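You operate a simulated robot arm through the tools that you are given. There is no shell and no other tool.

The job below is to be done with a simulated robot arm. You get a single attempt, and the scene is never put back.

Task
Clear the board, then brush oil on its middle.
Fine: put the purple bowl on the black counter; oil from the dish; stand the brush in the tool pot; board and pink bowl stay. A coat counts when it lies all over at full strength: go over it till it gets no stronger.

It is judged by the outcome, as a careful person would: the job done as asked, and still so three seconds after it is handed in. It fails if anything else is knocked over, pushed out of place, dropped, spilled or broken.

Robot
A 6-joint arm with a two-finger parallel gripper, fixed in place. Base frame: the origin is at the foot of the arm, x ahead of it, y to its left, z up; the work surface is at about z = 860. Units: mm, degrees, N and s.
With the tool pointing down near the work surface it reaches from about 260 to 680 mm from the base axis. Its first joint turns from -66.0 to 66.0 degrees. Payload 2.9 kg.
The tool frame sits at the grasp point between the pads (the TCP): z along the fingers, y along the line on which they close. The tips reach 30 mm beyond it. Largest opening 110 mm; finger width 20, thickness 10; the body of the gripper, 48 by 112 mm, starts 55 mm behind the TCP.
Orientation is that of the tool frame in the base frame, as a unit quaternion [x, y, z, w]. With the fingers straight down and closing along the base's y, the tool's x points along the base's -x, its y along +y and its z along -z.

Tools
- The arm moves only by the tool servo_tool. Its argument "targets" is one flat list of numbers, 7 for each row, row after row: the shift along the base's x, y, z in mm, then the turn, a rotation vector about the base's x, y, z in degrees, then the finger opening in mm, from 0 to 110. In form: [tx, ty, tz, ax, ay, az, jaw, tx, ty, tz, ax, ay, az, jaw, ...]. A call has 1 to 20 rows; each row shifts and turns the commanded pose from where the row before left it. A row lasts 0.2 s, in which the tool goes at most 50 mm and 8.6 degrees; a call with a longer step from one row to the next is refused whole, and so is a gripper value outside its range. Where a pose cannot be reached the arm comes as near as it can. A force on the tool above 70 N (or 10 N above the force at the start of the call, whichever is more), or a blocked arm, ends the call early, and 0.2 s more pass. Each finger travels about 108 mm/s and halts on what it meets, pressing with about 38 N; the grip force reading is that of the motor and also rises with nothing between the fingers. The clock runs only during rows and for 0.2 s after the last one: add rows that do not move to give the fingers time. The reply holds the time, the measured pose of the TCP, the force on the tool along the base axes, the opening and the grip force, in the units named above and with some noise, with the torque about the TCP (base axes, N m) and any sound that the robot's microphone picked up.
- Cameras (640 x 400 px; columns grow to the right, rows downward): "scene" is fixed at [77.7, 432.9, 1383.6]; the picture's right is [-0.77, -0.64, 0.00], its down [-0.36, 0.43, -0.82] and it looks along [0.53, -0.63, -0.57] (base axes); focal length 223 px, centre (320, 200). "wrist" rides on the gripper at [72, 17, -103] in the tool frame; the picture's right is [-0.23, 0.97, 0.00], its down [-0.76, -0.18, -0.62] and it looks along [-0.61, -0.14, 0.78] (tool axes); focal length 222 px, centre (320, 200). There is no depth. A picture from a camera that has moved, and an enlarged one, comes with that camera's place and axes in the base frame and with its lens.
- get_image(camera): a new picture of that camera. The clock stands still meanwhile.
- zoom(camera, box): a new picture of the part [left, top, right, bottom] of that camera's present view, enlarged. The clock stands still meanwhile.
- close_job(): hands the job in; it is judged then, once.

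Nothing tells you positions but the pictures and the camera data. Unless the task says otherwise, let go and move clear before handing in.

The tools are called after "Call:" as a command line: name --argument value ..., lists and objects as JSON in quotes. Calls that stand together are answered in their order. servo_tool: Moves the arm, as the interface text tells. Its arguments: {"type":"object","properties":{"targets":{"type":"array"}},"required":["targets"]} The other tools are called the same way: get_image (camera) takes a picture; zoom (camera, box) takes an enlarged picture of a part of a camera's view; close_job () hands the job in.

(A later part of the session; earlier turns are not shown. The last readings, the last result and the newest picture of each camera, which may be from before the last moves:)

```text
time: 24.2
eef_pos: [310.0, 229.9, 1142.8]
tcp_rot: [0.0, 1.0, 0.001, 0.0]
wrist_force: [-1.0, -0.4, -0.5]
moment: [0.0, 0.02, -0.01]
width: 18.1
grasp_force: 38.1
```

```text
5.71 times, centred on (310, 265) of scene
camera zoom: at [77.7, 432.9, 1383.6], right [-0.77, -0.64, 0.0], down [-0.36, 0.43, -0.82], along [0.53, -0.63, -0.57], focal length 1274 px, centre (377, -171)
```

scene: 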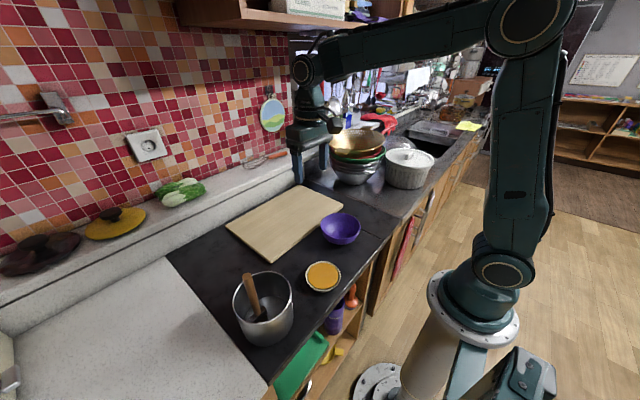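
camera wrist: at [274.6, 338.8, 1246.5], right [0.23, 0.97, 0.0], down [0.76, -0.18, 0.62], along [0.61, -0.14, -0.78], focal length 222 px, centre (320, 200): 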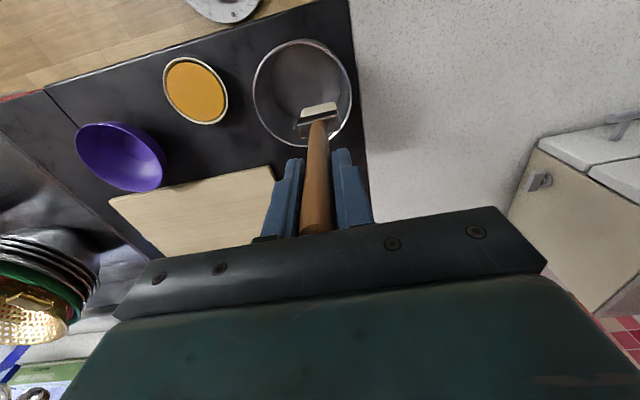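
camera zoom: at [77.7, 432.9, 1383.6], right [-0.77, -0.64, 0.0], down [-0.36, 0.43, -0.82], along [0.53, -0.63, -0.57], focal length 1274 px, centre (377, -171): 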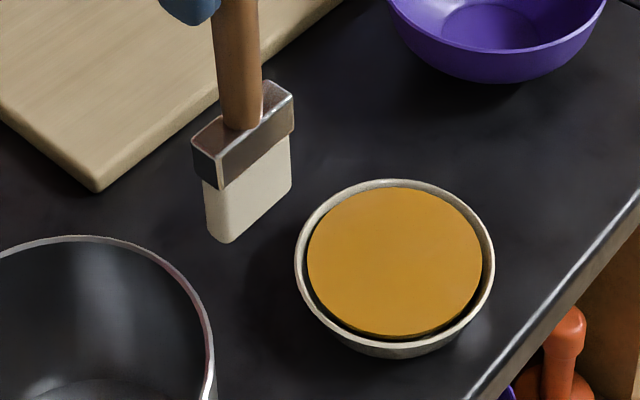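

The dish is centred near (312, 139) with its rim at about z 880 and the oil just below it. The bristle tips sit about 139 mm below the TCP. I'll move over the dish and lower partway, then check alignment.

Call:
servo_tool --targets '[1, -45, 0, 0, 0, 0, 0, 1, -45, 0, 0, 0, 0, 0, 0, 0, -40, 0, 0, 0, 0, 0, 0, -35, 0, 0, 0, 0, 0, 0, -25, 0, 0, 0, 0, 0, 0, 0, 0, 0, 0, 0]'

Call:
zoom --camera "wrist" --box '[220, 30, 420, 155]'

Call:
zoom --camera "scene" --box '[280, 240, 380, 300]'

```text
time: 25.6
eef_pos: [313.0, 140.2, 1044.6]
tcp_rot: [-0.001, 1.0, -0.001, 0.001]
wrist_force: [0.1, 0.5, -0.7]
moment: [0.02, 0.0, 0.01]
width: 17.8
grasp_force: 38.2
```

```text
3.20 times, centred on (320, 92) of wrist
camera zoom: at [241.3, 157.2, 1148.8], right [0.23, 0.97, 0.0], down [0.76, -0.18, 0.62], along [0.61, -0.14, -0.78], focal length 711 px, centre (320, 544)
```

zoom: 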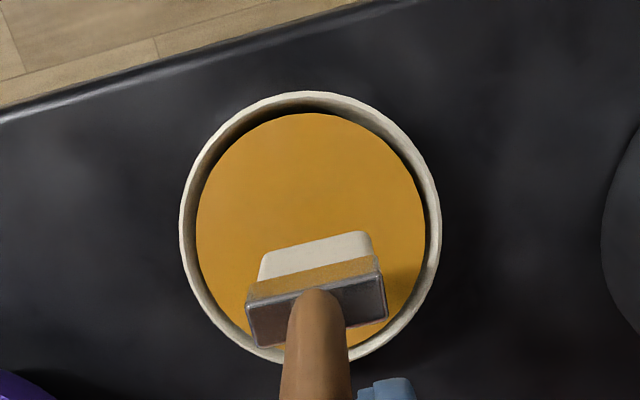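

```text
6.40 times, centred on (330, 270) of scene
camera zoom: at [77.7, 432.9, 1383.6], right [-0.77, -0.64, 0.0], down [-0.36, 0.43, -0.82], along [0.53, -0.63, -0.57], focal length 1427 px, centre (256, -248)
```

zoom: 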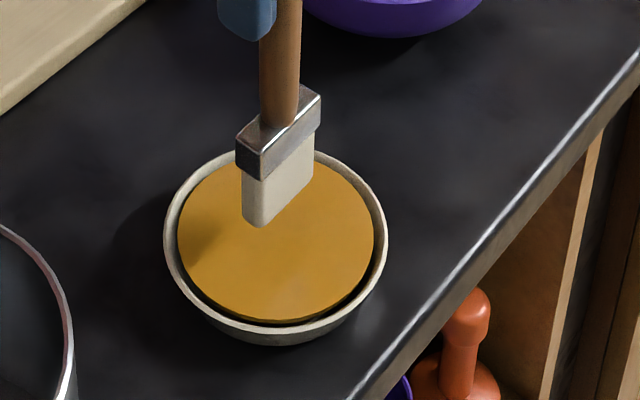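

Bristles are over the oil and about 6 mm beyond centre in x. I'll shift slightly toward the centre and lower gently toward the oil surface.

Call:
servo_tool --targets '[-5, -1.5, -14, 0, 0, 0, 0, 0, 0, -10, 0, 0, 0, 0, 0, 0, 0, 0, 0, 0, 0]'

Call:
zoom --camera "scene" --box '[290, 245, 370, 295]'

Call:
zoom --camera "wrist" --box '[220, 30, 420, 155]'

```text
time: 26.4
eef_pos: [307.0, 137.9, 1019.3]
tcp_rot: [-0.001, 1.0, 0.0, -0.001]
wrist_force: [-0.6, 0.1, -0.7]
moment: [-0.03, 0.01, -0.02]
width: 17.9
grasp_force: 38.1
```

```text
8.00 times, centred on (330, 270) of scene
camera zoom: at [77.7, 432.9, 1383.6], right [-0.77, -0.64, 0.0], down [-0.36, 0.43, -0.82], along [0.53, -0.63, -0.57], focal length 1784 px, centre (240, -360)
```

zoom: 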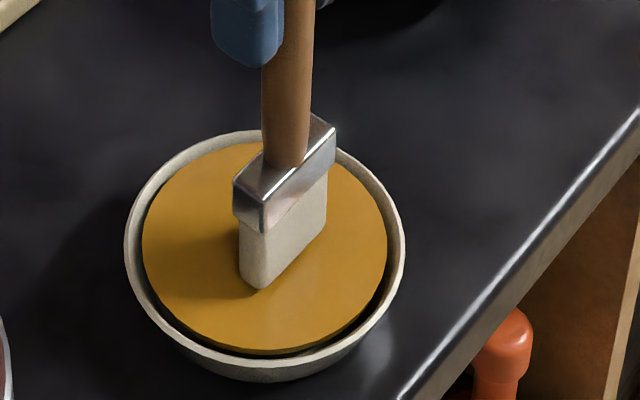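

```text
3.20 times, centred on (320, 92) of wrist
camera zoom: at [236.1, 155.1, 1123.6], right [0.23, 0.97, 0.0], down [0.76, -0.18, 0.62], along [0.61, -0.14, -0.78], focal length 711 px, centre (320, 544)
```

zoom: 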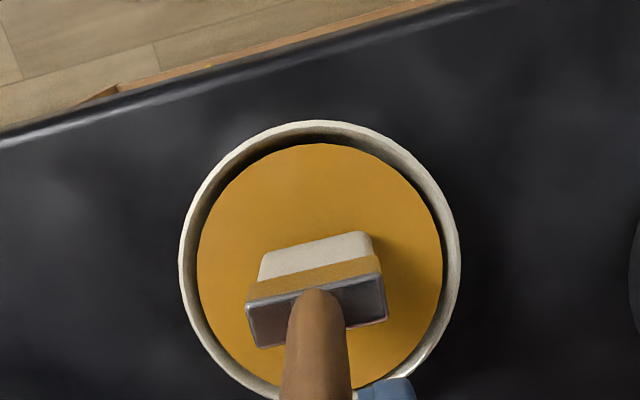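

The tips are just above the oil. I'll go down a few millimetres at a time and watch for contact.

Call:
servo_tool --targets '[0, 0, -4, 0, 0, 0, 0, 0, 0, -3, 0, 0, 0, 0, 0, 0, 0, 0, 0, 0, 0]'

Call:
zoom --camera "scene" --box '[290, 245, 370, 295]'

```text
time: 27.2
eef_pos: [308.9, 138.8, 1012.6]
tcp_rot: [-0.001, 1.0, 0.002, 0.003]
wrist_force: [2.4, 0.6, 27.6]
moment: [-0.1, -0.26, 0.02]
width: 18.1
grasp_force: 38.5
```

```text
8.00 times, centred on (330, 270) of scene
camera zoom: at [77.5, 432.7, 1383.6], right [-0.77, -0.64, 0.0], down [-0.36, 0.43, -0.82], along [0.53, -0.63, -0.57], focal length 1784 px, centre (240, -360)
```

zoom: 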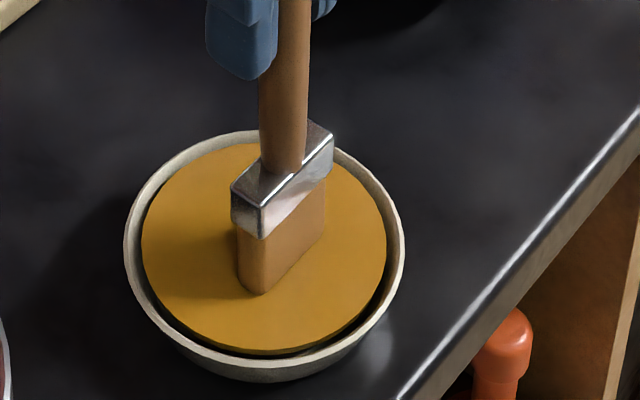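

The bristles have turned oil-coloured at 28 N of contact, so the brush is loaded. I'll ease off a little, dwell briefly and lift straight up.

Call:
servo_tool --targets '[0, 0, 1.5, 0, 0, 0, 0, 0, 0, 0, 0, 0, 0, 0, 0, 0, 0, 0, 0, 0, 0]'

Call:
zoom --camera "scene" --box '[290, 245, 370, 295]'

```text
time: 28.0
eef_pos: [308.6, 139.4, 1012.9]
tcp_rot: [0.0, 1.0, 0.0, 0.0]
wrist_force: [6.9, 0.5, 14.6]
moment: [-0.04, -0.81, -0.02]
width: 18.0
grasp_force: 38.6
```

```text
8.00 times, centred on (330, 270) of scene
camera zoom: at [77.8, 432.8, 1383.6], right [-0.77, -0.64, 0.0], down [-0.36, 0.43, -0.82], along [0.53, -0.63, -0.57], focal length 1784 px, centre (240, -360)
```

zoom: 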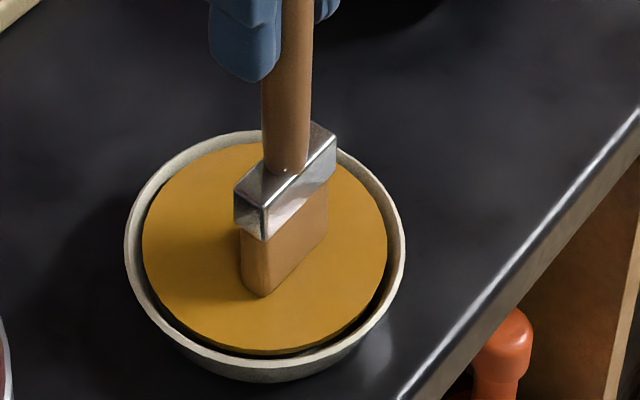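

The brush is loaded. I'll lift it clear of the dish and check for drips before crossing to the board.

Call:
servo_tool --targets '[0, 0, 5, 0, 0, 0, 0, 0, 0, 10, 0, 0, 0, 0, 0, 0, 20, 0, 0, 0, 0, 0, 0, 30, 0, 0, 0, 0, 0, 0, 15, 0, 0, 0, 0, 0, 0, 0, 0, 0, 0, 0]'

Call:
zoom --camera "scene" --box '[280, 220, 380, 300]'

Call:
get_image --camera "wrist"

```text
time: 29.4
eef_pos: [306.2, 137.1, 1094.1]
tcp_rot: [0.0, 1.0, 0.0, 0.0]
wrist_force: [0.1, -0.1, -0.4]
moment: [0.01, -0.01, -0.01]
width: 18.1
grasp_force: 38.0
```

```text
5.00 times, centred on (330, 260) of scene
camera zoom: at [77.7, 432.9, 1383.6], right [-0.77, -0.64, 0.0], down [-0.36, 0.43, -0.82], along [0.53, -0.63, -0.57], focal length 1115 px, centre (270, -100)
```

zoom: 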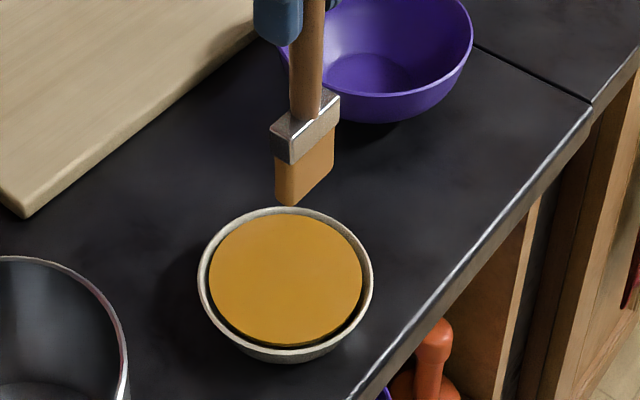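

```text
taken
camera wrist: at [235.0, 154.4, 1198.0], right [0.23, 0.97, 0.0], down [0.76, -0.18, 0.62], along [0.61, -0.14, -0.78], focal length 222 px, centre (320, 200)
```

wrist: 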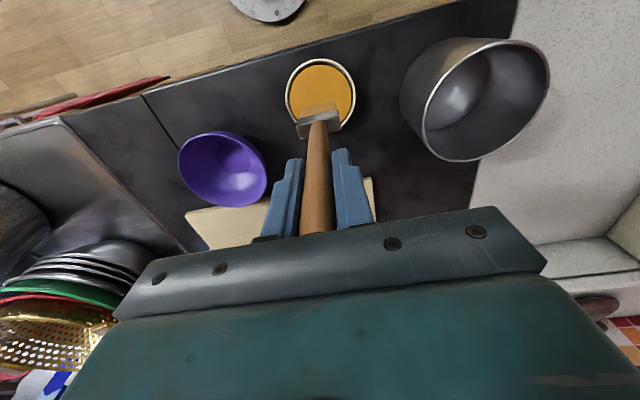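

No drips, and the bristles hold oil. I'll carry the brush to the near edge of the board's middle and come down to just above the surface.

Call:
servo_tool --targets '[41.6, -23.4, 0, 0, 0, 0, 0, 41.6, -23.4, 0, 0, 0, 0, 0, 41.6, -23.4, 0, 0, 0, 0, 0, 41.6, -23.4, 0, 0, 0, 0, 0, 41.6, -23.4, 0, 0, 0, 0, 0, 0, 0, -35, 0, 0, 0, 0, 0, 0, -25, 0, 0, 0, 0, 0, 0, 0, 0, 0, 0, 0]'

Call:
zoom --camera "scene" --box '[220, 170, 350, 260]'

Call:
get_image --camera "wrist"

```text
time: 31.2
eef_pos: [517.2, 21.8, 1033.9]
tcp_rot: [0.0, 1.0, 0.0, -0.001]
wrist_force: [1.2, 0.8, -1.2]
moment: [-0.02, -0.02, -0.01]
width: 17.8
grasp_force: 37.6
```

```text
4.44 times, centred on (285, 215) of scene
camera zoom: at [77.8, 432.9, 1383.6], right [-0.77, -0.64, 0.0], down [-0.36, 0.43, -0.82], along [0.53, -0.63, -0.57], focal length 991 px, centre (476, 133)
```

zoom: 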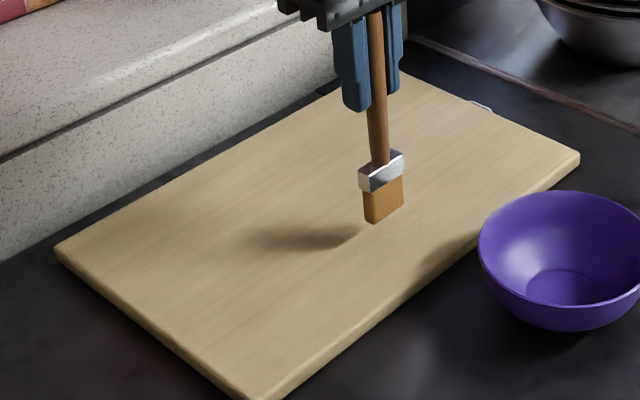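

```text
taken
camera wrist: at [445.0, 38.4, 1137.4], right [0.23, 0.97, 0.0], down [0.76, -0.18, 0.62], along [0.61, -0.14, -0.78], focal length 222 px, centre (320, 200)
```

wrist: 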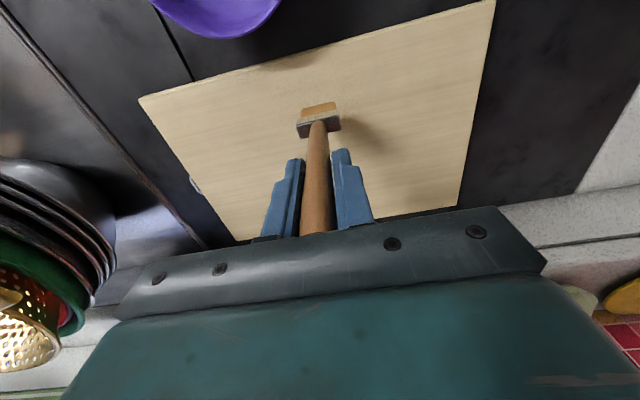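

The brush is above the board's middle strip. I'll lower in small steps to find the surface.

Call:
servo_tool --targets '[0, 0, -8, 0, 0, 0, 0, 0, 0, -5, 0, 0, 0, 0, 0, 0, -2, 0, 0, 0, 0, 0, 0, 0, 0, 0, 0, 0]'

```text
time: 32.2
eef_pos: [515.1, 21.7, 1018.7]
tcp_rot: [0.0, 1.0, 0.0, 0.0]
wrist_force: [0.1, -0.3, 0.6]
moment: [-0.01, 0.0, 0.0]
width: 17.8
grasp_force: 38.4
```

Call:
servo_tool --targets '[0, 0, -2, 0, 0, 0, 0, 0, 0, -1, 0, 0, 0, 0, 0, 0, 0, 0, 0, 0, 0]'

Call:
zoom --camera "scene" --box '[260, 190, 330, 234]'

```text
time: 33.0
eef_pos: [516.0, 21.0, 1015.1]
tcp_rot: [0.0, 1.0, 0.0, 0.0]
wrist_force: [-0.6, 1.1, -0.7]
moment: [-0.02, 0.01, -0.02]
width: 18.0
grasp_force: 38.2
```

```text
9.09 times, centred on (295, 212) of scene
camera zoom: at [77.7, 432.9, 1383.6], right [-0.77, -0.64, 0.0], down [-0.36, 0.43, -0.82], along [0.53, -0.63, -0.57], focal length 2027 px, centre (547, 91)
```

zoom: 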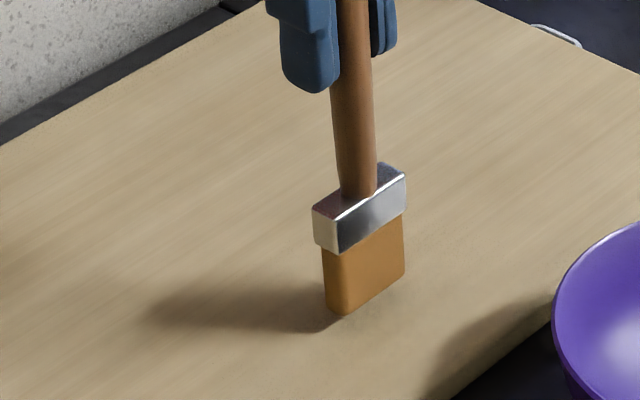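

Call:
servo_tool --targets '[0, 0, -1.5, 0, 0, 0, 0, 0, 0, 0, 0, 0, 0, 0]'

Call:
zoom --camera "scene" --box '[260, 190, 330, 234]'

```text
time: 33.6
eef_pos: [515.7, 22.5, 1013.6]
tcp_rot: [-0.001, 1.0, 0.0, -0.001]
wrist_force: [-0.6, -0.1, 0.0]
moment: [-0.04, 0.0, 0.0]
width: 17.9
grasp_force: 38.6
```

```text
9.09 times, centred on (295, 212) of scene
camera zoom: at [77.7, 432.9, 1383.6], right [-0.77, -0.64, 0.0], down [-0.36, 0.43, -0.82], along [0.53, -0.63, -0.57], focal length 2027 px, centre (547, 91)
```

zoom: 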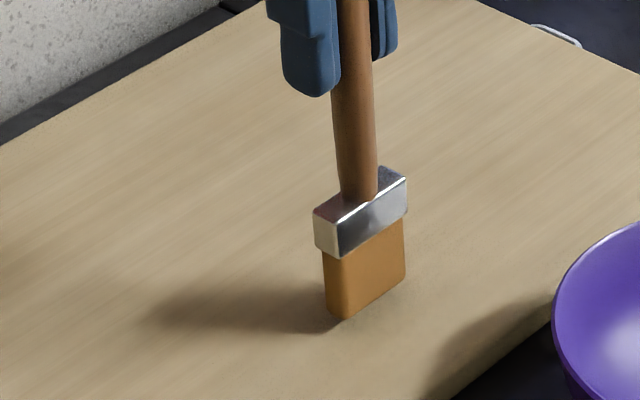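

Call:
servo_tool --targets '[0, 0, -1.5, 0, 0, 0, 0, 0, 0, 0, 0, 0, 0, 0]'

```text
time: 34.2
eef_pos: [515.0, 22.1, 1012.2]
tcp_rot: [0.0, 1.0, 0.0, 0.0]
wrist_force: [-0.5, 0.2, -0.3]
moment: [0.0, -0.02, 0.0]
width: 17.9
grasp_force: 38.1
```

Call:
servo_tool --targets '[0, 0, -1.5, 0, 0, 0, 0, 0, 0, 0, 0, 0, 0, 0]'

Call:
zoom --camera "scene" --box '[260, 190, 330, 234]'

```text
time: 34.8
eef_pos: [515.5, 22.8, 1010.7]
tcp_rot: [-0.001, 1.0, 0.0, 0.001]
wrist_force: [0.4, 0.0, -0.5]
moment: [0.0, 0.0, 0.0]
width: 17.8
grasp_force: 37.8
```

```text
9.09 times, centred on (295, 212) of scene
camera zoom: at [77.7, 432.9, 1383.6], right [-0.77, -0.64, 0.0], down [-0.36, 0.43, -0.82], along [0.53, -0.63, -0.57], focal length 2027 px, centre (547, 91)
```

zoom: 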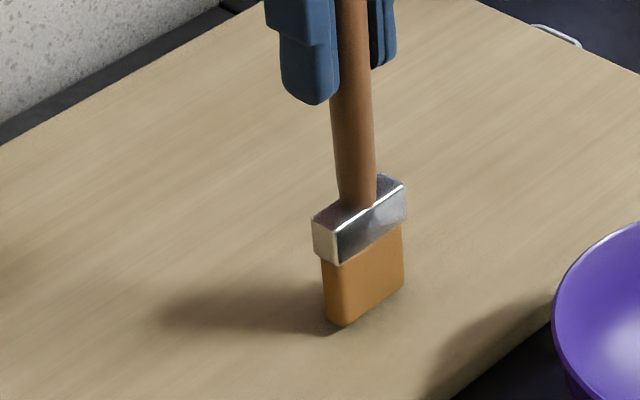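

Call:
servo_tool --targets '[0, 0, -1.5, 0, 0, 0, 0, 0, 0, 0, 0, 0, 0, 0]'

```text
time: 35.4
eef_pos: [516.2, 22.9, 1009.8]
tcp_rot: [0.0, 1.0, 0.0, 0.0]
wrist_force: [0.0, 0.5, -0.6]
moment: [0.05, -0.02, -0.02]
width: 17.8
grasp_force: 38.1
```

Call:
servo_tool --targets '[0, 0, -1.5, 0, 0, 0, 0, 0, 0, 0, 0, 0, 0, 0]'

Call:
zoom --camera "scene" --box '[260, 190, 330, 234]'

```text
time: 36.0
eef_pos: [516.5, 21.4, 1007.1]
tcp_rot: [0.0, 1.0, 0.001, 0.0]
wrist_force: [-0.6, -0.5, -0.5]
moment: [0.01, 0.0, 0.01]
width: 18.1
grasp_force: 37.8
```

```text
9.09 times, centred on (295, 212) of scene
camera zoom: at [77.7, 432.9, 1383.6], right [-0.77, -0.64, 0.0], down [-0.36, 0.43, -0.82], along [0.53, -0.63, -0.57], focal length 2027 px, centre (547, 91)
```

zoom: 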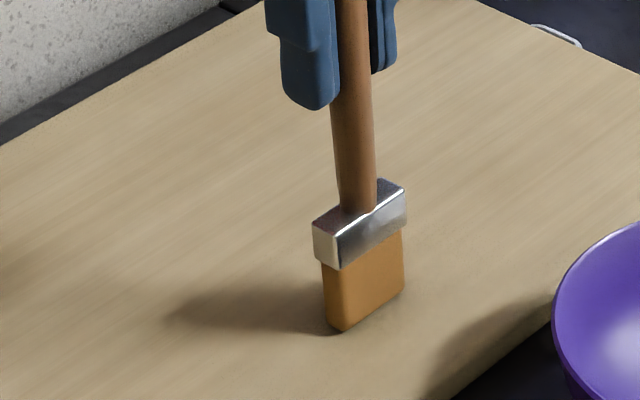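

Call:
servo_tool --targets '[0, 0, -1, 0, 0, 0, 0, 0, 0, 0, 0, 0, 0, 0]'

```text
time: 36.6
eef_pos: [516.2, 22.4, 1007.7]
tcp_rot: [-0.001, 1.0, 0.0, 0.001]
wrist_force: [-0.3, 0.3, 5.0]
moment: [0.06, 0.04, -0.03]
width: 17.7
grasp_force: 38.3
```

Contact now at 5 N. I'll do one test stroke along +x at this pressure and look at the result.

Call:
servo_tool --targets '[15, 0, -0.5, 0, 0, 0, 0, 15, 0, 0, 0, 0, 0, 0, 15, 0, 0, 0, 0, 0, 0, 15, 0, 0, 0, 0, 0, 0, 0, 0, 0, 0, 0, 0, 0]'

Call:
zoom --camera "scene" --box '[240, 180, 330, 236]'

Call:
get_image --camera "wrist"

```text
time: 37.8
eef_pos: [575.7, 22.2, 1007.6]
tcp_rot: [0.0, 1.0, 0.0, 0.001]
wrist_force: [-6.8, 0.8, 18.8]
moment: [0.03, 0.88, 0.01]
width: 17.8
grasp_force: 37.9
```

```text
7.11 times, centred on (285, 208) of scene
camera zoom: at [77.3, 432.9, 1383.6], right [-0.77, -0.64, 0.0], down [-0.36, 0.43, -0.82], along [0.53, -0.63, -0.57], focal length 1585 px, centre (569, 143)
```

zoom: 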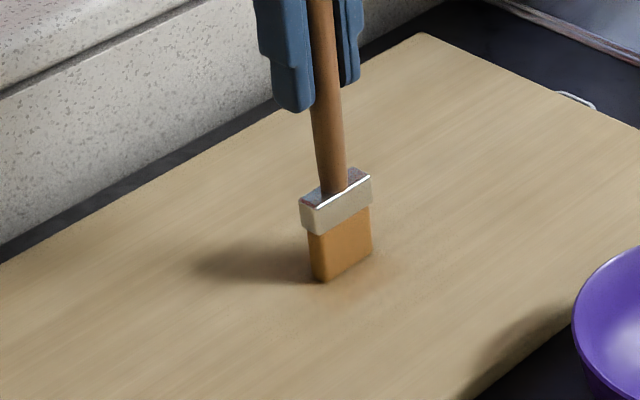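

```text
taken
camera wrist: at [503.6, 38.4, 1110.8], right [0.23, 0.97, 0.0], down [0.76, -0.18, 0.62], along [0.61, -0.14, -0.78], focal length 222 px, centre (320, 200)
```

wrist: 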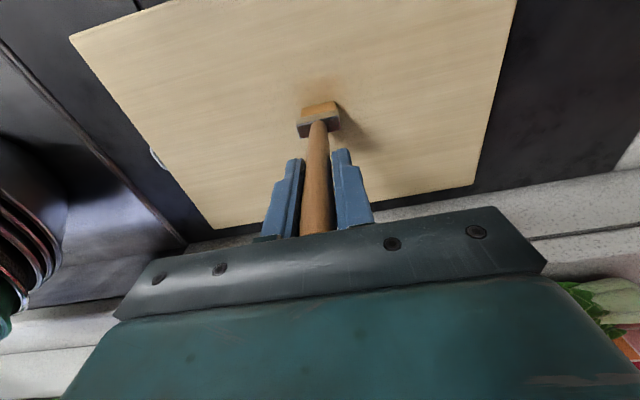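

A faint oil tint appears just behind the brush. I'll continue the stroke with slightly less pressure, then look again.

Call:
servo_tool --targets '[10, 0, 0.8, 0, 0, 0, 0, 15, 0, 0, 0, 0, 0, 0, 15, 0, 0, 0, 0, 0, 0, 15, 0, 0, 0, 0, 0, 0, 10, 0, 0, 0, 0, 0, 0, 0, 0, 0, 0, 0, 0, 0]'

Call:
zoom --camera "scene" --box '[240, 180, 330, 236]'

Call:
get_image --camera "wrist"

```text
time: 39.2
eef_pos: [641.1, 21.6, 1006.7]
tcp_rot: [0.001, 1.0, 0.0, -0.001]
wrist_force: [-2.8, -1.4, 9.5]
moment: [-0.11, 0.35, 0.01]
width: 17.8
grasp_force: 38.6
```

```text
7.11 times, centred on (285, 208) of scene
camera zoom: at [77.5, 432.8, 1383.6], right [-0.77, -0.64, 0.0], down [-0.36, 0.43, -0.82], along [0.53, -0.63, -0.57], focal length 1585 px, centre (569, 143)
```

zoom: 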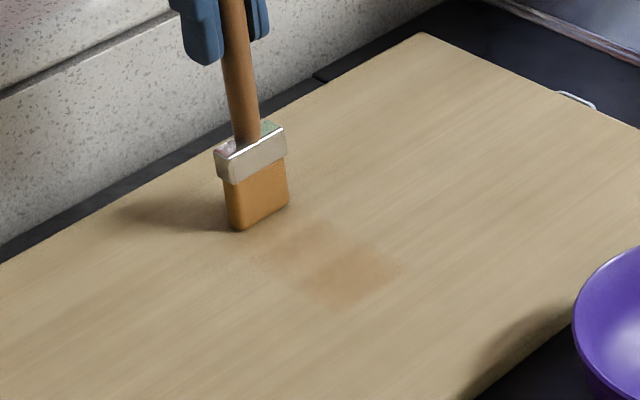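

```text
taken
camera wrist: at [569.6, 37.9, 1110.6], right [0.23, 0.97, 0.0], down [0.76, -0.18, 0.62], along [0.61, -0.14, -0.78], focal length 222 px, centre (320, 200)
```

wrist: 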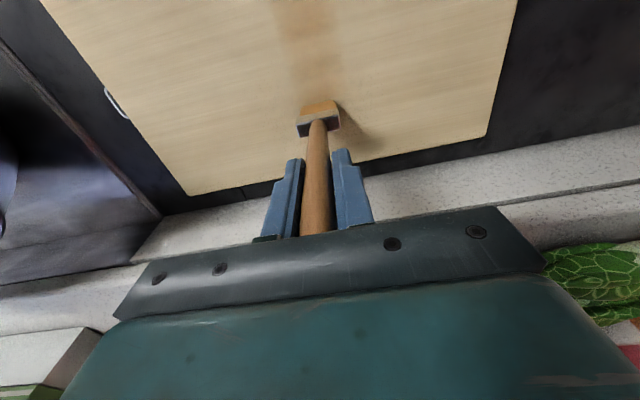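

A light brown coat is forming along the strip, and it looks stronger where the pressure was higher. I'll go back along the same strip with a bit more pressure to see how it builds.

Call:
servo_tool --targets '[0, 0, -0.5, 0, 0, 0, 0, -15, 0, 0, 0, 0, 0, 0, -15, 0, 0, 0, 0, 0, 0, -15, 0, 0, 0, 0, 0, 0, -15, 0, 0, 0, 0, 0, 0, -15, 0, 0, 0, 0, 0, 0, -15, 0, 0, 0, 0, 0, 0, -15, 0, 0, 0, 0, 0, 0, -15, 0, 0, 0, 0, 0, 0, 0, 0, 0, 0, 0, 0, 0]'

Call:
zoom --camera "scene" --box '[240, 180, 330, 236]'

Call:
get_image --camera "wrist"

```text
time: 41.4
eef_pos: [522.3, 21.2, 1006.3]
tcp_rot: [0.001, 1.0, 0.0, 0.0]
wrist_force: [4.1, -0.1, 9.6]
moment: [-0.03, -0.48, 0.02]
width: 18.2
grasp_force: 38.1
```

```text
7.11 times, centred on (285, 208) of scene
camera zoom: at [77.6, 432.9, 1383.6], right [-0.77, -0.64, 0.0], down [-0.36, 0.43, -0.82], along [0.53, -0.63, -0.57], focal length 1585 px, centre (569, 143)
```

zoom: 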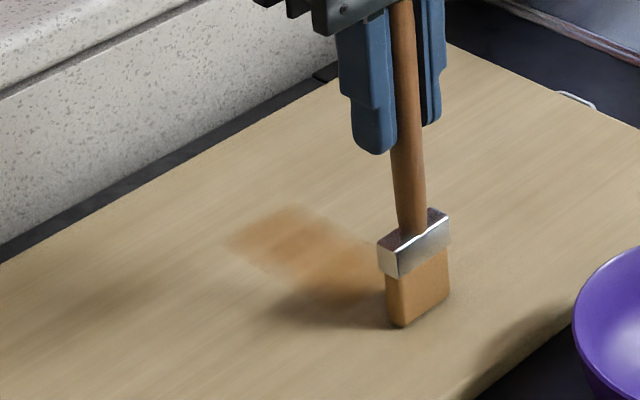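

```text
taken
camera wrist: at [450.8, 37.8, 1110.4], right [0.23, 0.97, 0.0], down [0.76, -0.18, 0.62], along [0.61, -0.14, -0.78], focal length 222 px, centre (320, 200)
```

wrist: 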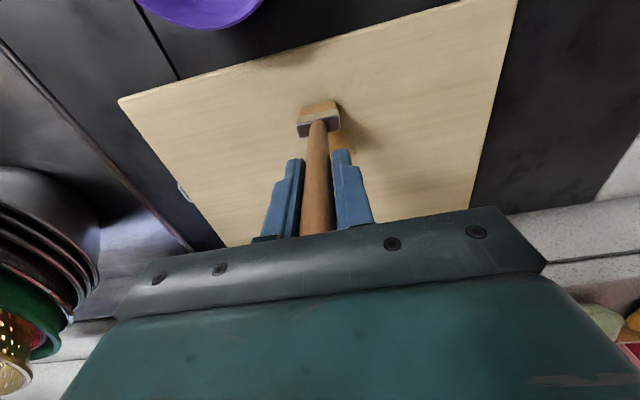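

The strip is darkening. I'll lift briefly to see the full extent of the coat.

Call:
servo_tool --targets '[0, 0, 10, 0, 0, 0, 0, -20, 0, 40, 0, 0, 0, 0, -20, 0, 40, 0, 0, 0, 0, -20, 0, 40, 0, 0, 0, 0, 0, 0, 0, 0, 0, 0, 0]'

Call:
zoom --camera "scene" --box '[240, 180, 330, 236]'

Call:
get_image --camera "wrist"

```text
time: 42.6
eef_pos: [462.7, 23.7, 1136.0]
tcp_rot: [0.0, 1.0, 0.0, 0.0]
wrist_force: [0.0, 0.4, 0.0]
moment: [0.02, 0.01, 0.01]
width: 17.9
grasp_force: 38.3
```

```text
7.11 times, centred on (285, 208) of scene
camera zoom: at [77.7, 432.9, 1383.6], right [-0.77, -0.64, 0.0], down [-0.36, 0.43, -0.82], along [0.53, -0.63, -0.57], focal length 1585 px, centre (569, 143)
```

zoom: 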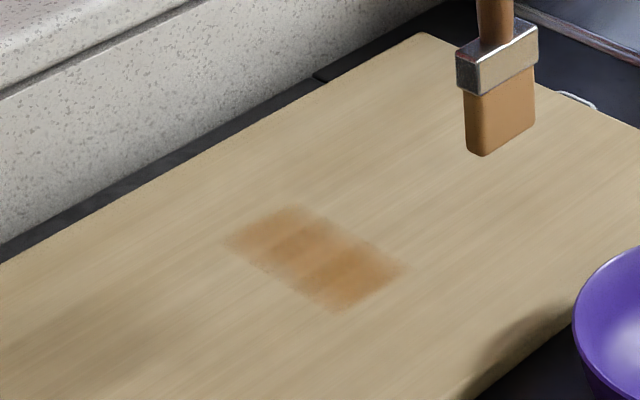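

```text
taken
camera wrist: at [391.1, 40.3, 1239.1], right [0.23, 0.97, 0.0], down [0.76, -0.18, 0.62], along [0.61, -0.14, -0.78], focal length 222 px, centre (320, 200)
```

wrist: 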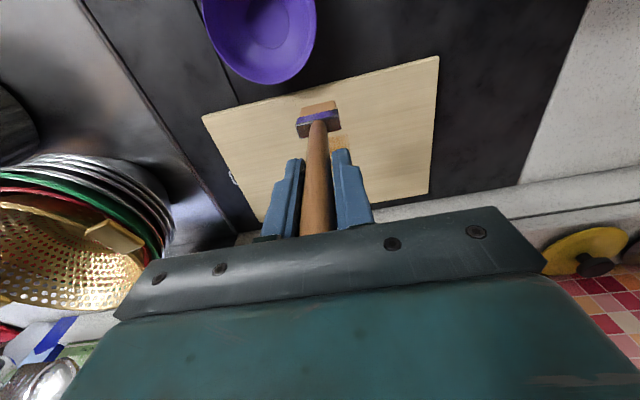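

The coat shows on roughly x 551–636, y 0–48, and nothing took outside that x range even though I swept it. So the middle area seems to be bounded in x, and next I'll find its extent in y with adjacent strips.

Call:
servo_tool --targets '[19, 6, -40, 0, 0, 0, 0, 19, 6, -40, 0, 0, 0, 0, 19, 6, -35, 0, 0, 0, 0, 19, 5, -12, 0, 0, 0, 0, 0, 0, -2, 0, 0, 0, 0, 0, 0, -1, 0, 0, 0, 0, 0, 0, 0, 0, 0, 0, 0]'

```text
time: 44.2
eef_pos: [538.0, 44.8, 1006.2]
tcp_rot: [0.0, 1.0, 0.0, 0.0]
wrist_force: [0.6, -0.2, 0.5]
moment: [-0.02, -0.07, 0.02]
width: 17.9
grasp_force: 38.3
```

Call:
servo_tool --targets '[0, 0, -1, 0, 0, 0, 0, 0, 0, 0, 0, 0, 0, 0]'

```text
time: 44.8
eef_pos: [537.3, 44.0, 1006.1]
tcp_rot: [0.0, 1.0, 0.0, 0.001]
wrist_force: [-0.8, -0.2, 7.3]
moment: [-0.08, 0.12, 0.0]
width: 18.2
grasp_force: 38.0
```

Contact at 7 N. I'll stroke out at y≈45, shift over to y≈66 and stroke back.

Call:
servo_tool --targets '[16, 0, -0.3, 0, 0, 0, 0, 16, 0, 0, 0, 0, 0, 0, 16, 0, 0, 0, 0, 0, 0, 16, 0, 0, 0, 0, 0, 0, 16, 0, 0, 0, 0, 0, 0, 16, 0, 0, 0, 0, 0, 0, 12, 0, 0, 0, 0, 0, 0, 0, 22, 0, 0, 0, 0, 0, -16, 0, 0, 0, 0, 0, 0, -16, 0, 0, 0, 0, 0, 0, -16, 0, 0, 0, 0, 0, 0, -16, 0, 0, 0, 0, 0, 0, -16, 0, 0, 0, 0, 0, 0, -16, 0, 0, 0, 0, 0, 0, -12, 0, 0, 0, 0, 0, 0]'

Call:
zoom --camera "scene" --box '[230, 180, 330, 242]'

```text
time: 48.0
eef_pos: [537.1, 66.3, 1005.8]
tcp_rot: [0.0, 1.0, -0.001, 0.0]
wrist_force: [2.2, 0.1, 8.2]
moment: [-0.07, -0.29, 0.0]
width: 18.1
grasp_force: 38.3
```

```text
6.40 times, centred on (280, 211) of scene
camera zoom: at [77.7, 432.8, 1383.6], right [-0.77, -0.64, 0.0], down [-0.36, 0.43, -0.82], along [0.53, -0.63, -0.57], focal length 1427 px, centre (576, 130)
```

zoom: 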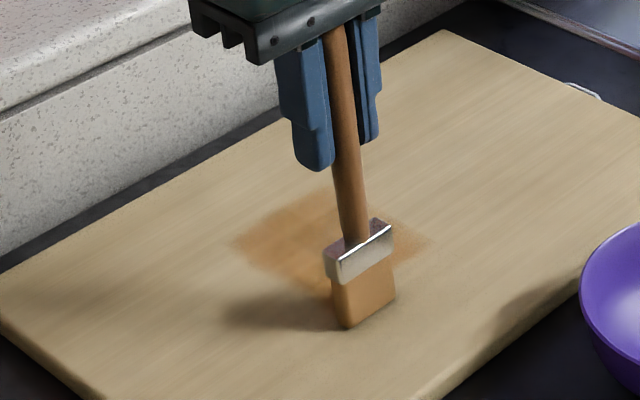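

The left boundary of the coat looks to be about y≈73. Next I'll do the right-hand side strips at y≈0 and y≈-22.

Call:
servo_tool --targets '[0, 0, 10, 0, 0, 0, 0, 0, -33, 0, 0, 0, 0, 0, 0, -33, 0, 0, 0, 0, 0, 0, 0, -9.5, 0, 0, 0, 0, 0, 0, 0, 0, 0, 0, 0]'

```text
time: 49.2
eef_pos: [535.8, -0.5, 1005.6]
tcp_rot: [0.0, 1.0, 0.0, -0.001]
wrist_force: [-0.8, -1.4, 5.2]
moment: [-0.14, 0.27, 0.04]
width: 17.9
grasp_force: 38.1
```

Call:
servo_tool --targets '[16, 0, -0.5, 0, 0, 0, 0, 16, 0, 0, 0, 0, 0, 0, 16, 0, 0, 0, 0, 0, 0, 16, 0, 0, 0, 0, 0, 0, 16, 0, 0, 0, 0, 0, 0, 16, 0, 0, 0, 0, 0, 0, 12, 0, 0, 0, 0, 0, 0, 0, -22, 0, 0, 0, 0, 0, -16, 0, 0, 0, 0, 0, 0, -16, 0, 0, 0, 0, 0, 0, -16, 0, 0, 0, 0, 0, 0, -16, 0, 0, 0, 0, 0, 0, -16, 0, 0, 0, 0, 0, 0, -16, 0, 0, 0, 0, 0, 0, -12, 0, 0, 0, 0, 0, 0]'

Call:
zoom --camera "scene" --box '[230, 180, 330, 242]'

```text
time: 52.4
eef_pos: [537.7, -23.1, 1004.7]
tcp_rot: [0.0, 1.0, 0.0, 0.002]
wrist_force: [4.0, 0.7, 10.7]
moment: [0.05, -0.47, 0.01]
width: 17.8
grasp_force: 38.3
```

```text
6.40 times, centred on (280, 211) of scene
camera zoom: at [77.7, 432.9, 1383.6], right [-0.77, -0.64, 0.0], down [-0.36, 0.43, -0.82], along [0.53, -0.63, -0.57], focal length 1427 px, centre (576, 130)
```

zoom: 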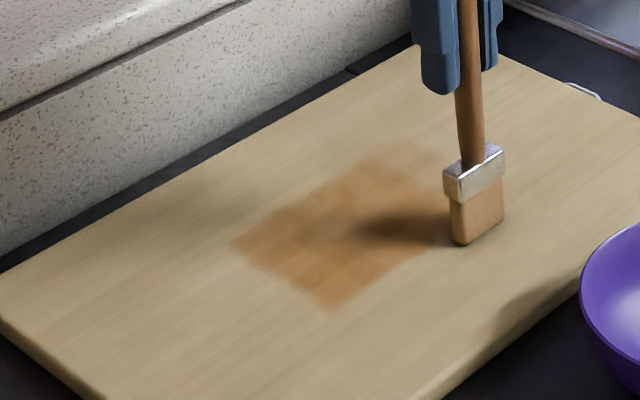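

The coat is spreading, but the right-hand strips are lighter and the bristles look paler. I'll go back to the dish for more oil.

Call:
servo_tool --targets '[0, 0, 20, 0, 0, 0, 0, 0, 0, 40, 0, 0, 0, 0, -10, 10, 25, 0, 0, 0, 0, -36, 25, 0, 0, 0, 0, 0, -36, 25, 0, 0, 0, 0, 0, -36, 25, 0, 0, 0, 0, 0, -36, 25, 0, 0, 0, 0, 0, -36, 25, 0, 0, 0, 0, 0, -36, 26, 0, 0, 0, 0, 0, 0, 0, 0, 0, 0, 0, 0]'

Call:
zoom --camera "scene" --box '[220, 170, 380, 270]'

Call:
zoom --camera "wrist" --box '[220, 30, 420, 155]'

```text
time: 54.6
eef_pos: [311.0, 139.8, 1090.0]
tcp_rot: [0.0, 1.0, -0.001, 0.0]
wrist_force: [0.1, -0.2, 0.7]
moment: [0.0, 0.02, 0.01]
width: 18.0
grasp_force: 38.0
```

```text
4.00 times, centred on (300, 220) of scene
camera zoom: at [77.7, 432.9, 1383.6], right [-0.77, -0.64, 0.0], down [-0.36, 0.43, -0.82], along [0.53, -0.63, -0.57], focal length 892 px, centre (400, 120)
```

zoom: 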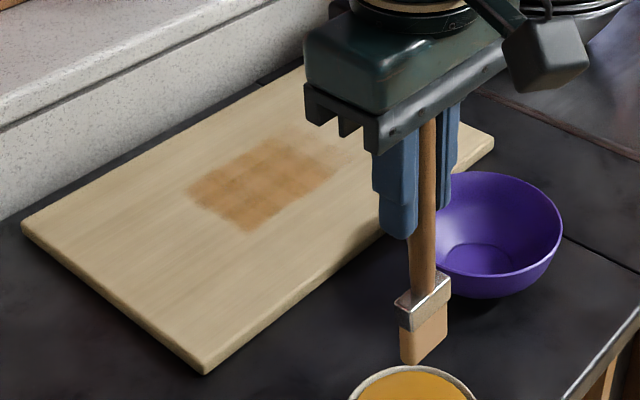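

```text
3.20 times, centred on (320, 92) of wrist
camera zoom: at [239.5, 155.7, 1194.7], right [0.23, 0.97, 0.0], down [0.76, -0.18, 0.62], along [0.61, -0.14, -0.78], focal length 711 px, centre (320, 544)
```

zoom: 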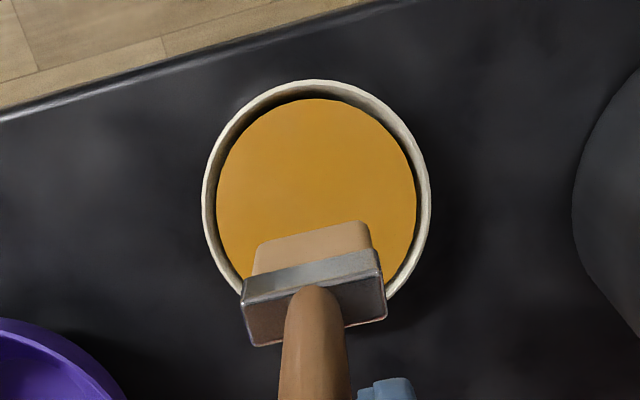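

The bristles are clearly depleted, so I'll dip again, gently.

Call:
servo_tool --targets '[-3, -1, -40, 0, 0, 0, 0, 0, 0, -28, 0, 0, 0, 0, 0, 0, -6, 0, 0, 0, 0, 0, 0, 0, 0, 0, 0, 0]'

Call:
zoom --camera "scene" --box '[290, 245, 370, 295]'

```text
time: 55.6
eef_pos: [307.0, 136.6, 1015.8]
tcp_rot: [0.0, 1.0, 0.0, -0.001]
wrist_force: [-0.4, 0.6, 0.0]
moment: [-0.01, 0.03, 0.03]
width: 17.9
grasp_force: 37.5
```

```text
8.00 times, centred on (330, 270) of scene
camera zoom: at [77.7, 432.9, 1383.6], right [-0.77, -0.64, 0.0], down [-0.36, 0.43, -0.82], along [0.53, -0.63, -0.57], focal length 1784 px, centre (240, -360)
```

zoom: 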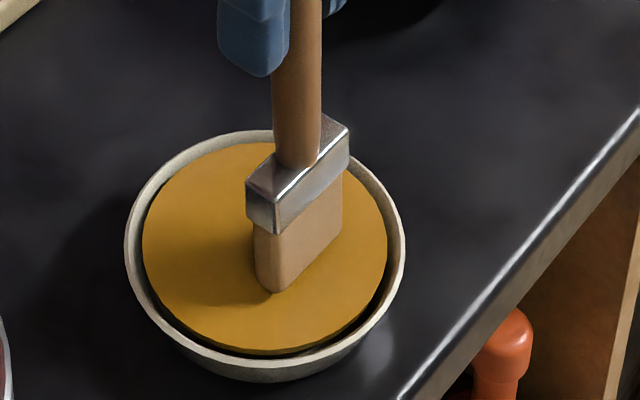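

Call:
servo_tool --targets '[0, 0, -2.5, 0, 0, 0, 0, 0, 0, 0, 0, 0, 0, 0]'

```text
time: 56.2
eef_pos: [306.5, 137.8, 1013.6]
tcp_rot: [0.0, 1.0, 0.0, 0.0]
wrist_force: [0.1, 0.6, -0.1]
moment: [-0.02, -0.01, -0.02]
width: 17.7
grasp_force: 38.0
```

Call:
servo_tool --targets '[0, 0, -2, 0, 0, 0, 0, 0, 0, 0, 0, 0, 0, 0]'

Call:
zoom --camera "scene" --box '[290, 245, 370, 295]'

```text
time: 56.8
eef_pos: [307.7, 138.5, 1011.8]
tcp_rot: [-0.001, 1.0, -0.001, 0.0]
wrist_force: [-1.1, 0.4, 3.9]
moment: [0.04, 0.08, -0.02]
width: 17.9
grasp_force: 37.9
```

```text
8.00 times, centred on (330, 270) of scene
camera zoom: at [77.7, 432.9, 1383.6], right [-0.77, -0.64, 0.0], down [-0.36, 0.43, -0.82], along [0.53, -0.63, -0.57], focal length 1784 px, centre (240, -360)
```

zoom: 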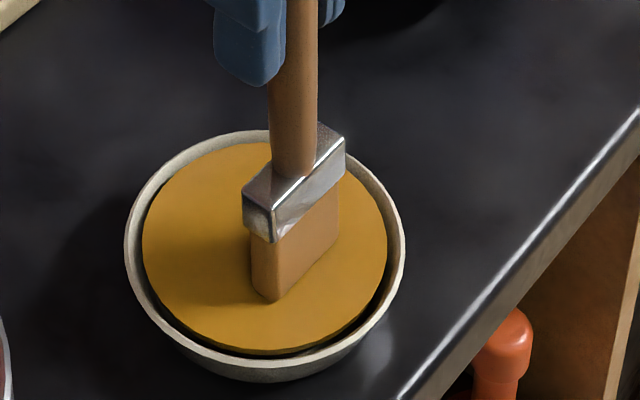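

Call:
servo_tool --targets '[0, 0, -0.6, 0, 0, 0, 0, 0, 0, 0, 0, 0, 0, 0, 0, 0, 0, 0, 0, 0, 0, 0, 0, 0, 0, 0, 0, 0]'

Call:
zoom --camera "scene" --box '[290, 245, 370, 295]'

```text
time: 57.8
eef_pos: [308.6, 137.5, 1011.8]
tcp_rot: [0.0, 1.0, 0.001, 0.001]
wrist_force: [-1.8, 0.7, 20.5]
moment: [-0.02, 0.28, 0.0]
width: 18.0
grasp_force: 38.3
```

```text
8.00 times, centred on (330, 270) of scene
camera zoom: at [77.5, 432.8, 1383.6], right [-0.77, -0.64, 0.0], down [-0.36, 0.43, -0.82], along [0.53, -0.63, -0.57], focal length 1784 px, centre (240, -360)
```

zoom: 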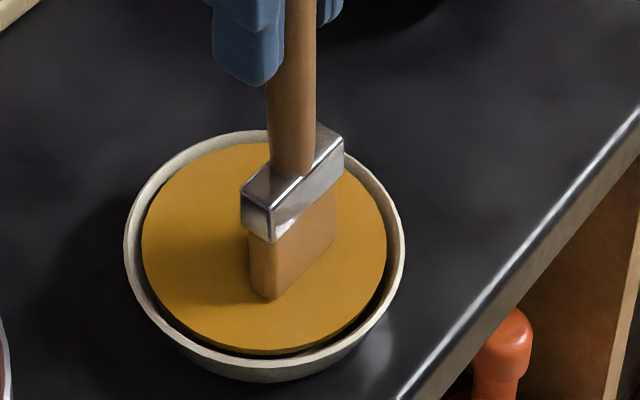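

Reloaded. I'll lift out and return to the board for the right-hand strip at y≈-44.

Call:
servo_tool --targets '[0, 0, 6, 0, 0, 0, 0, 0, 0, 20, 0, 0, 0, 0, 0, 0, 30, 0, 0, 0, 0, 0, 0, 22, 0, 0, 0, 0, 32.7, -26, 0, 0, 0, 0, 0, 32.7, -26, 0, 0, 0, 0, 0, 32.7, -26, 0, 0, 0, 0, 0, 32.7, -26, 0, 0, 0, 0, 0, 32.7, -26, 0, 0, 0, 0, 0, 32.7, -26, 0, 0, 0, 0, 0, 32.7, -26, 0, 0, 0, 0, 0, 0, 0, -40, 0, 0, 0, 0, 0, 0, -30, 0, 0, 0, 0, 0, 0, -8, 0, 0, 0, 0, 0, 0, 0, 0, 0, 0, 0]'

Call:
zoom --camera "scene" --box '[230, 180, 330, 242]'

```text
time: 61.0
eef_pos: [538.0, -44.8, 1011.1]
tcp_rot: [0.0, 1.0, 0.0, 0.0]
wrist_force: [0.5, -0.7, -1.7]
moment: [-0.02, 0.02, 0.0]
width: 17.6
grasp_force: 37.9
```

```text
6.40 times, centred on (280, 211) of scene
camera zoom: at [77.7, 432.9, 1383.6], right [-0.77, -0.64, 0.0], down [-0.36, 0.43, -0.82], along [0.53, -0.63, -0.57], focal length 1427 px, centre (576, 130)
```

zoom: 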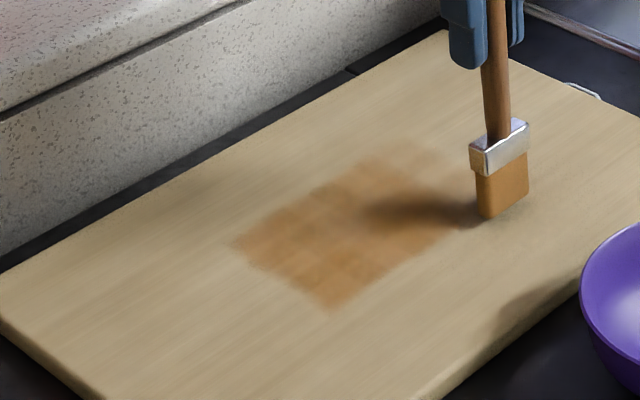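

Call:
servo_tool --targets '[0, 0, -4, 0, 0, 0, 0, 0, 0, -1.5, 0, 0, 0, 0, 0, 0, 0, 0, 0, 0, 0]'

```text
time: 61.8
eef_pos: [536.8, -45.2, 1005.3]
tcp_rot: [0.0, 1.0, 0.001, 0.0]
wrist_force: [-0.5, 0.0, -0.4]
moment: [-0.02, -0.02, 0.01]
width: 17.8
grasp_force: 37.9
```

Call:
servo_tool --targets '[0, 0, -1, 0, 0, 0, 0, 0, 0, 0, 0, 0, 0, 0]'

```text
time: 62.4
eef_pos: [536.5, -44.3, 1005.0]
tcp_rot: [-0.001, 1.0, -0.001, 0.0]
wrist_force: [-0.8, 0.2, 0.2]
moment: [-0.02, 0.03, 0.0]
width: 18.1
grasp_force: 38.2
```

Call:
servo_tool --targets '[0, 0, -0.8, 0, 0, 0, 0, 0, 0, 0, 0, 0, 0, 0]'

```text
time: 63.0
eef_pos: [536.2, -43.9, 1004.7]
tcp_rot: [-0.001, 1.0, 0.0, 0.002]
wrist_force: [-2.1, -1.0, 6.6]
moment: [-0.14, 0.26, -0.02]
width: 17.8
grasp_force: 38.5
```

Contact. I'll stroke out at y≈-44 and back at y≈-22.

Call:
servo_tool --targets '[16, 0, -0.4, 0, 0, 0, 0, 16, 0, 0, 0, 0, 0, 0, 16, 0, 0, 0, 0, 0, 0, 16, 0, 0, 0, 0, 0, 0, 16, 0, 0, 0, 0, 0, 0, 16, 0, 0, 0, 0, 0, 0, 12, 0, 0, 0, 0, 0, 0, 0, 22, 0, 0, 0, 0, 0, -16, 0, 0, 0, 0, 0, 0, -16, 0, 0, 0, 0, 0, 0, -16, 0, 0, 0, 0, 0, 0, -16, 0, 0, 0, 0, 0, 0, -16, 0, 0, 0, 0, 0, 0, -16, 0, 0, 0, 0, 0, 0, -12, 0, 0, 0, 0, 0, 0]'

Call:
zoom --camera "scene" --box '[230, 180, 330, 242]'

```text
time: 66.2
eef_pos: [538.4, -21.0, 1004.9]
tcp_rot: [0.001, 1.0, 0.0, 0.003]
wrist_force: [6.5, 0.6, 19.3]
moment: [0.04, -0.87, 0.01]
width: 18.0
grasp_force: 38.2
```

```text
6.40 times, centred on (280, 211) of scene
camera zoom: at [77.6, 432.9, 1383.6], right [-0.77, -0.64, 0.0], down [-0.36, 0.43, -0.82], along [0.53, -0.63, -0.57], focal length 1427 px, centre (576, 130)
```

zoom: 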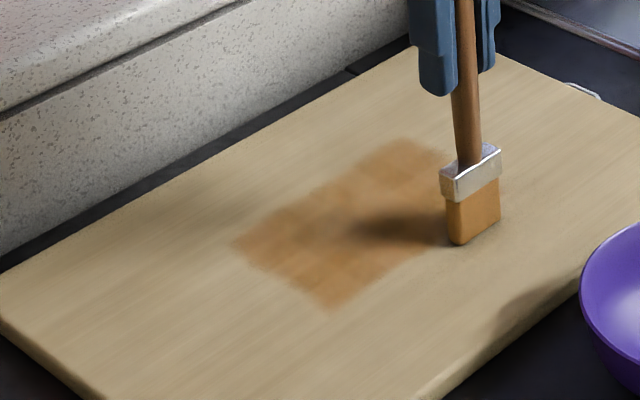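

The coat's right edge is near y≈-61 so far. I'll check one strip further out, at y≈-66, and come back at y≈-44.

Call:
servo_tool --targets '[0, -22, 0.5, 0, 0, 0, 0, 0, -22, 0, 0, 0, 0, 0, 16, 0, 0, 0, 0, 0, 0, 16, 0, 0, 0, 0, 0, 0, 16, 0, 0, 0, 0, 0, 0, 16, 0, 0, 0, 0, 0, 0, 16, 0, 0, 0, 0, 0, 0, 16, 0, 0, 0, 0, 0, 0, 12, 0, 0, 0, 0, 0, 0, 0, 20, 0, 0, 0, 0, 0, -16, 0, 0, 0, 0, 0, 0, -16, 0, 0, 0, 0, 0, 0, -16, 0, 0, 0, 0, 0, 0, -16, 0, 0, 0, 0, 0, 0, -16, 0, 0, 0, 0, 0, 0, -16, 0, 0, 0, 0, 0, 0, -12, 0, 0, 0, 0, 0, 0]'

Call:
zoom --camera "scene" --box '[230, 180, 330, 242]'

```text
time: 69.8
eef_pos: [535.5, -44.4, 1003.6]
tcp_rot: [0.0, 1.0, 0.0, 0.0]
wrist_force: [-0.4, -0.4, 0.5]
moment: [0.02, 0.03, 0.0]
width: 17.7
grasp_force: 37.7
```

```text
6.40 times, centred on (280, 211) of scene
camera zoom: at [77.7, 432.9, 1383.6], right [-0.77, -0.64, 0.0], down [-0.36, 0.43, -0.82], along [0.53, -0.63, -0.57], focal length 1427 px, centre (576, 130)
```

zoom: 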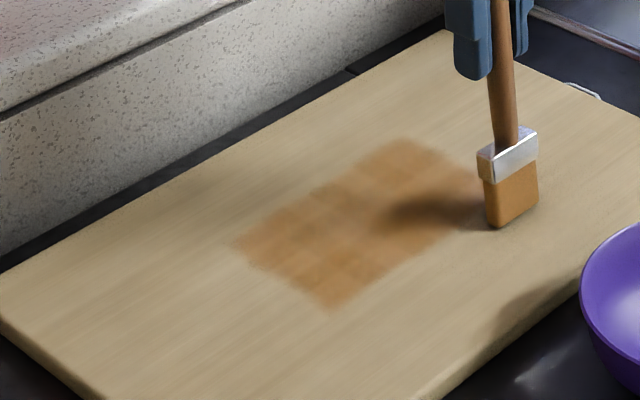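

Pressure has dropped off and the brush seems to be creeping up slightly in the grip. I'll regain contact and continue.

Call:
servo_tool --targets '[0, 0, -0.7, 0, 0, 0, 0, 0, 0, 0, 0, 0, 0, 0]'

```text
time: 70.4
eef_pos: [536.7, -44.4, 1002.8]
tcp_rot: [-0.001, 1.0, 0.0, 0.0]
wrist_force: [0.1, 0.6, 0.4]
moment: [0.01, 0.01, 0.0]
width: 17.8
grasp_force: 37.9
```

Call:
servo_tool --targets '[0, 0, -0.8, 0, 0, 0, 0, 0, 0, 0, 0, 0, 0, 0]'

Call:
zoom --camera "scene" --box '[285, 175, 333, 219]'

Call:
zoom --camera "wrist" --box '[240, 80, 400, 250]'

```text
time: 71.0
eef_pos: [536.1, -44.8, 1001.9]
tcp_rot: [0.0, 1.0, 0.0, 0.0]
wrist_force: [-1.7, -0.8, 4.5]
moment: [0.03, 0.15, 0.03]
width: 18.2
grasp_force: 37.8
```

```text
9.09 times, centred on (309, 197) of scene
camera zoom: at [77.6, 432.9, 1383.6], right [-0.77, -0.64, 0.0], down [-0.36, 0.43, -0.82], along [0.53, -0.63, -0.57], focal length 2027 px, centre (420, 227)
```

zoom: 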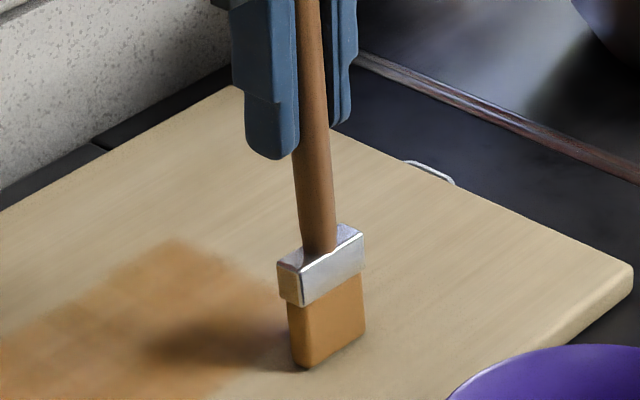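

```text
2.35 times, centred on (320, 165) of wrist
camera zoom: at [465.0, -28.4, 1106.6], right [0.23, 0.97, 0.0], down [0.76, -0.18, 0.62], along [0.61, -0.14, -0.78], focal length 523 px, centre (320, 282)
```

zoom: 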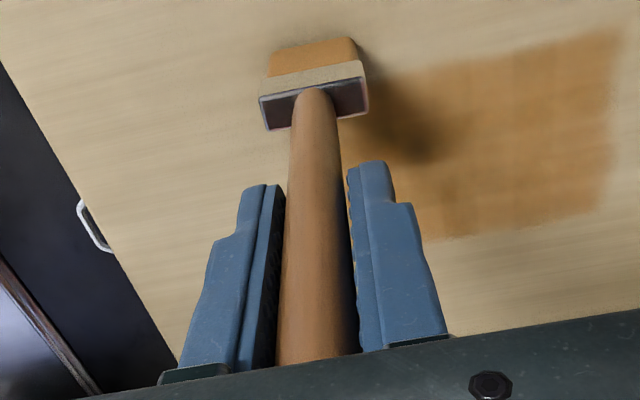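

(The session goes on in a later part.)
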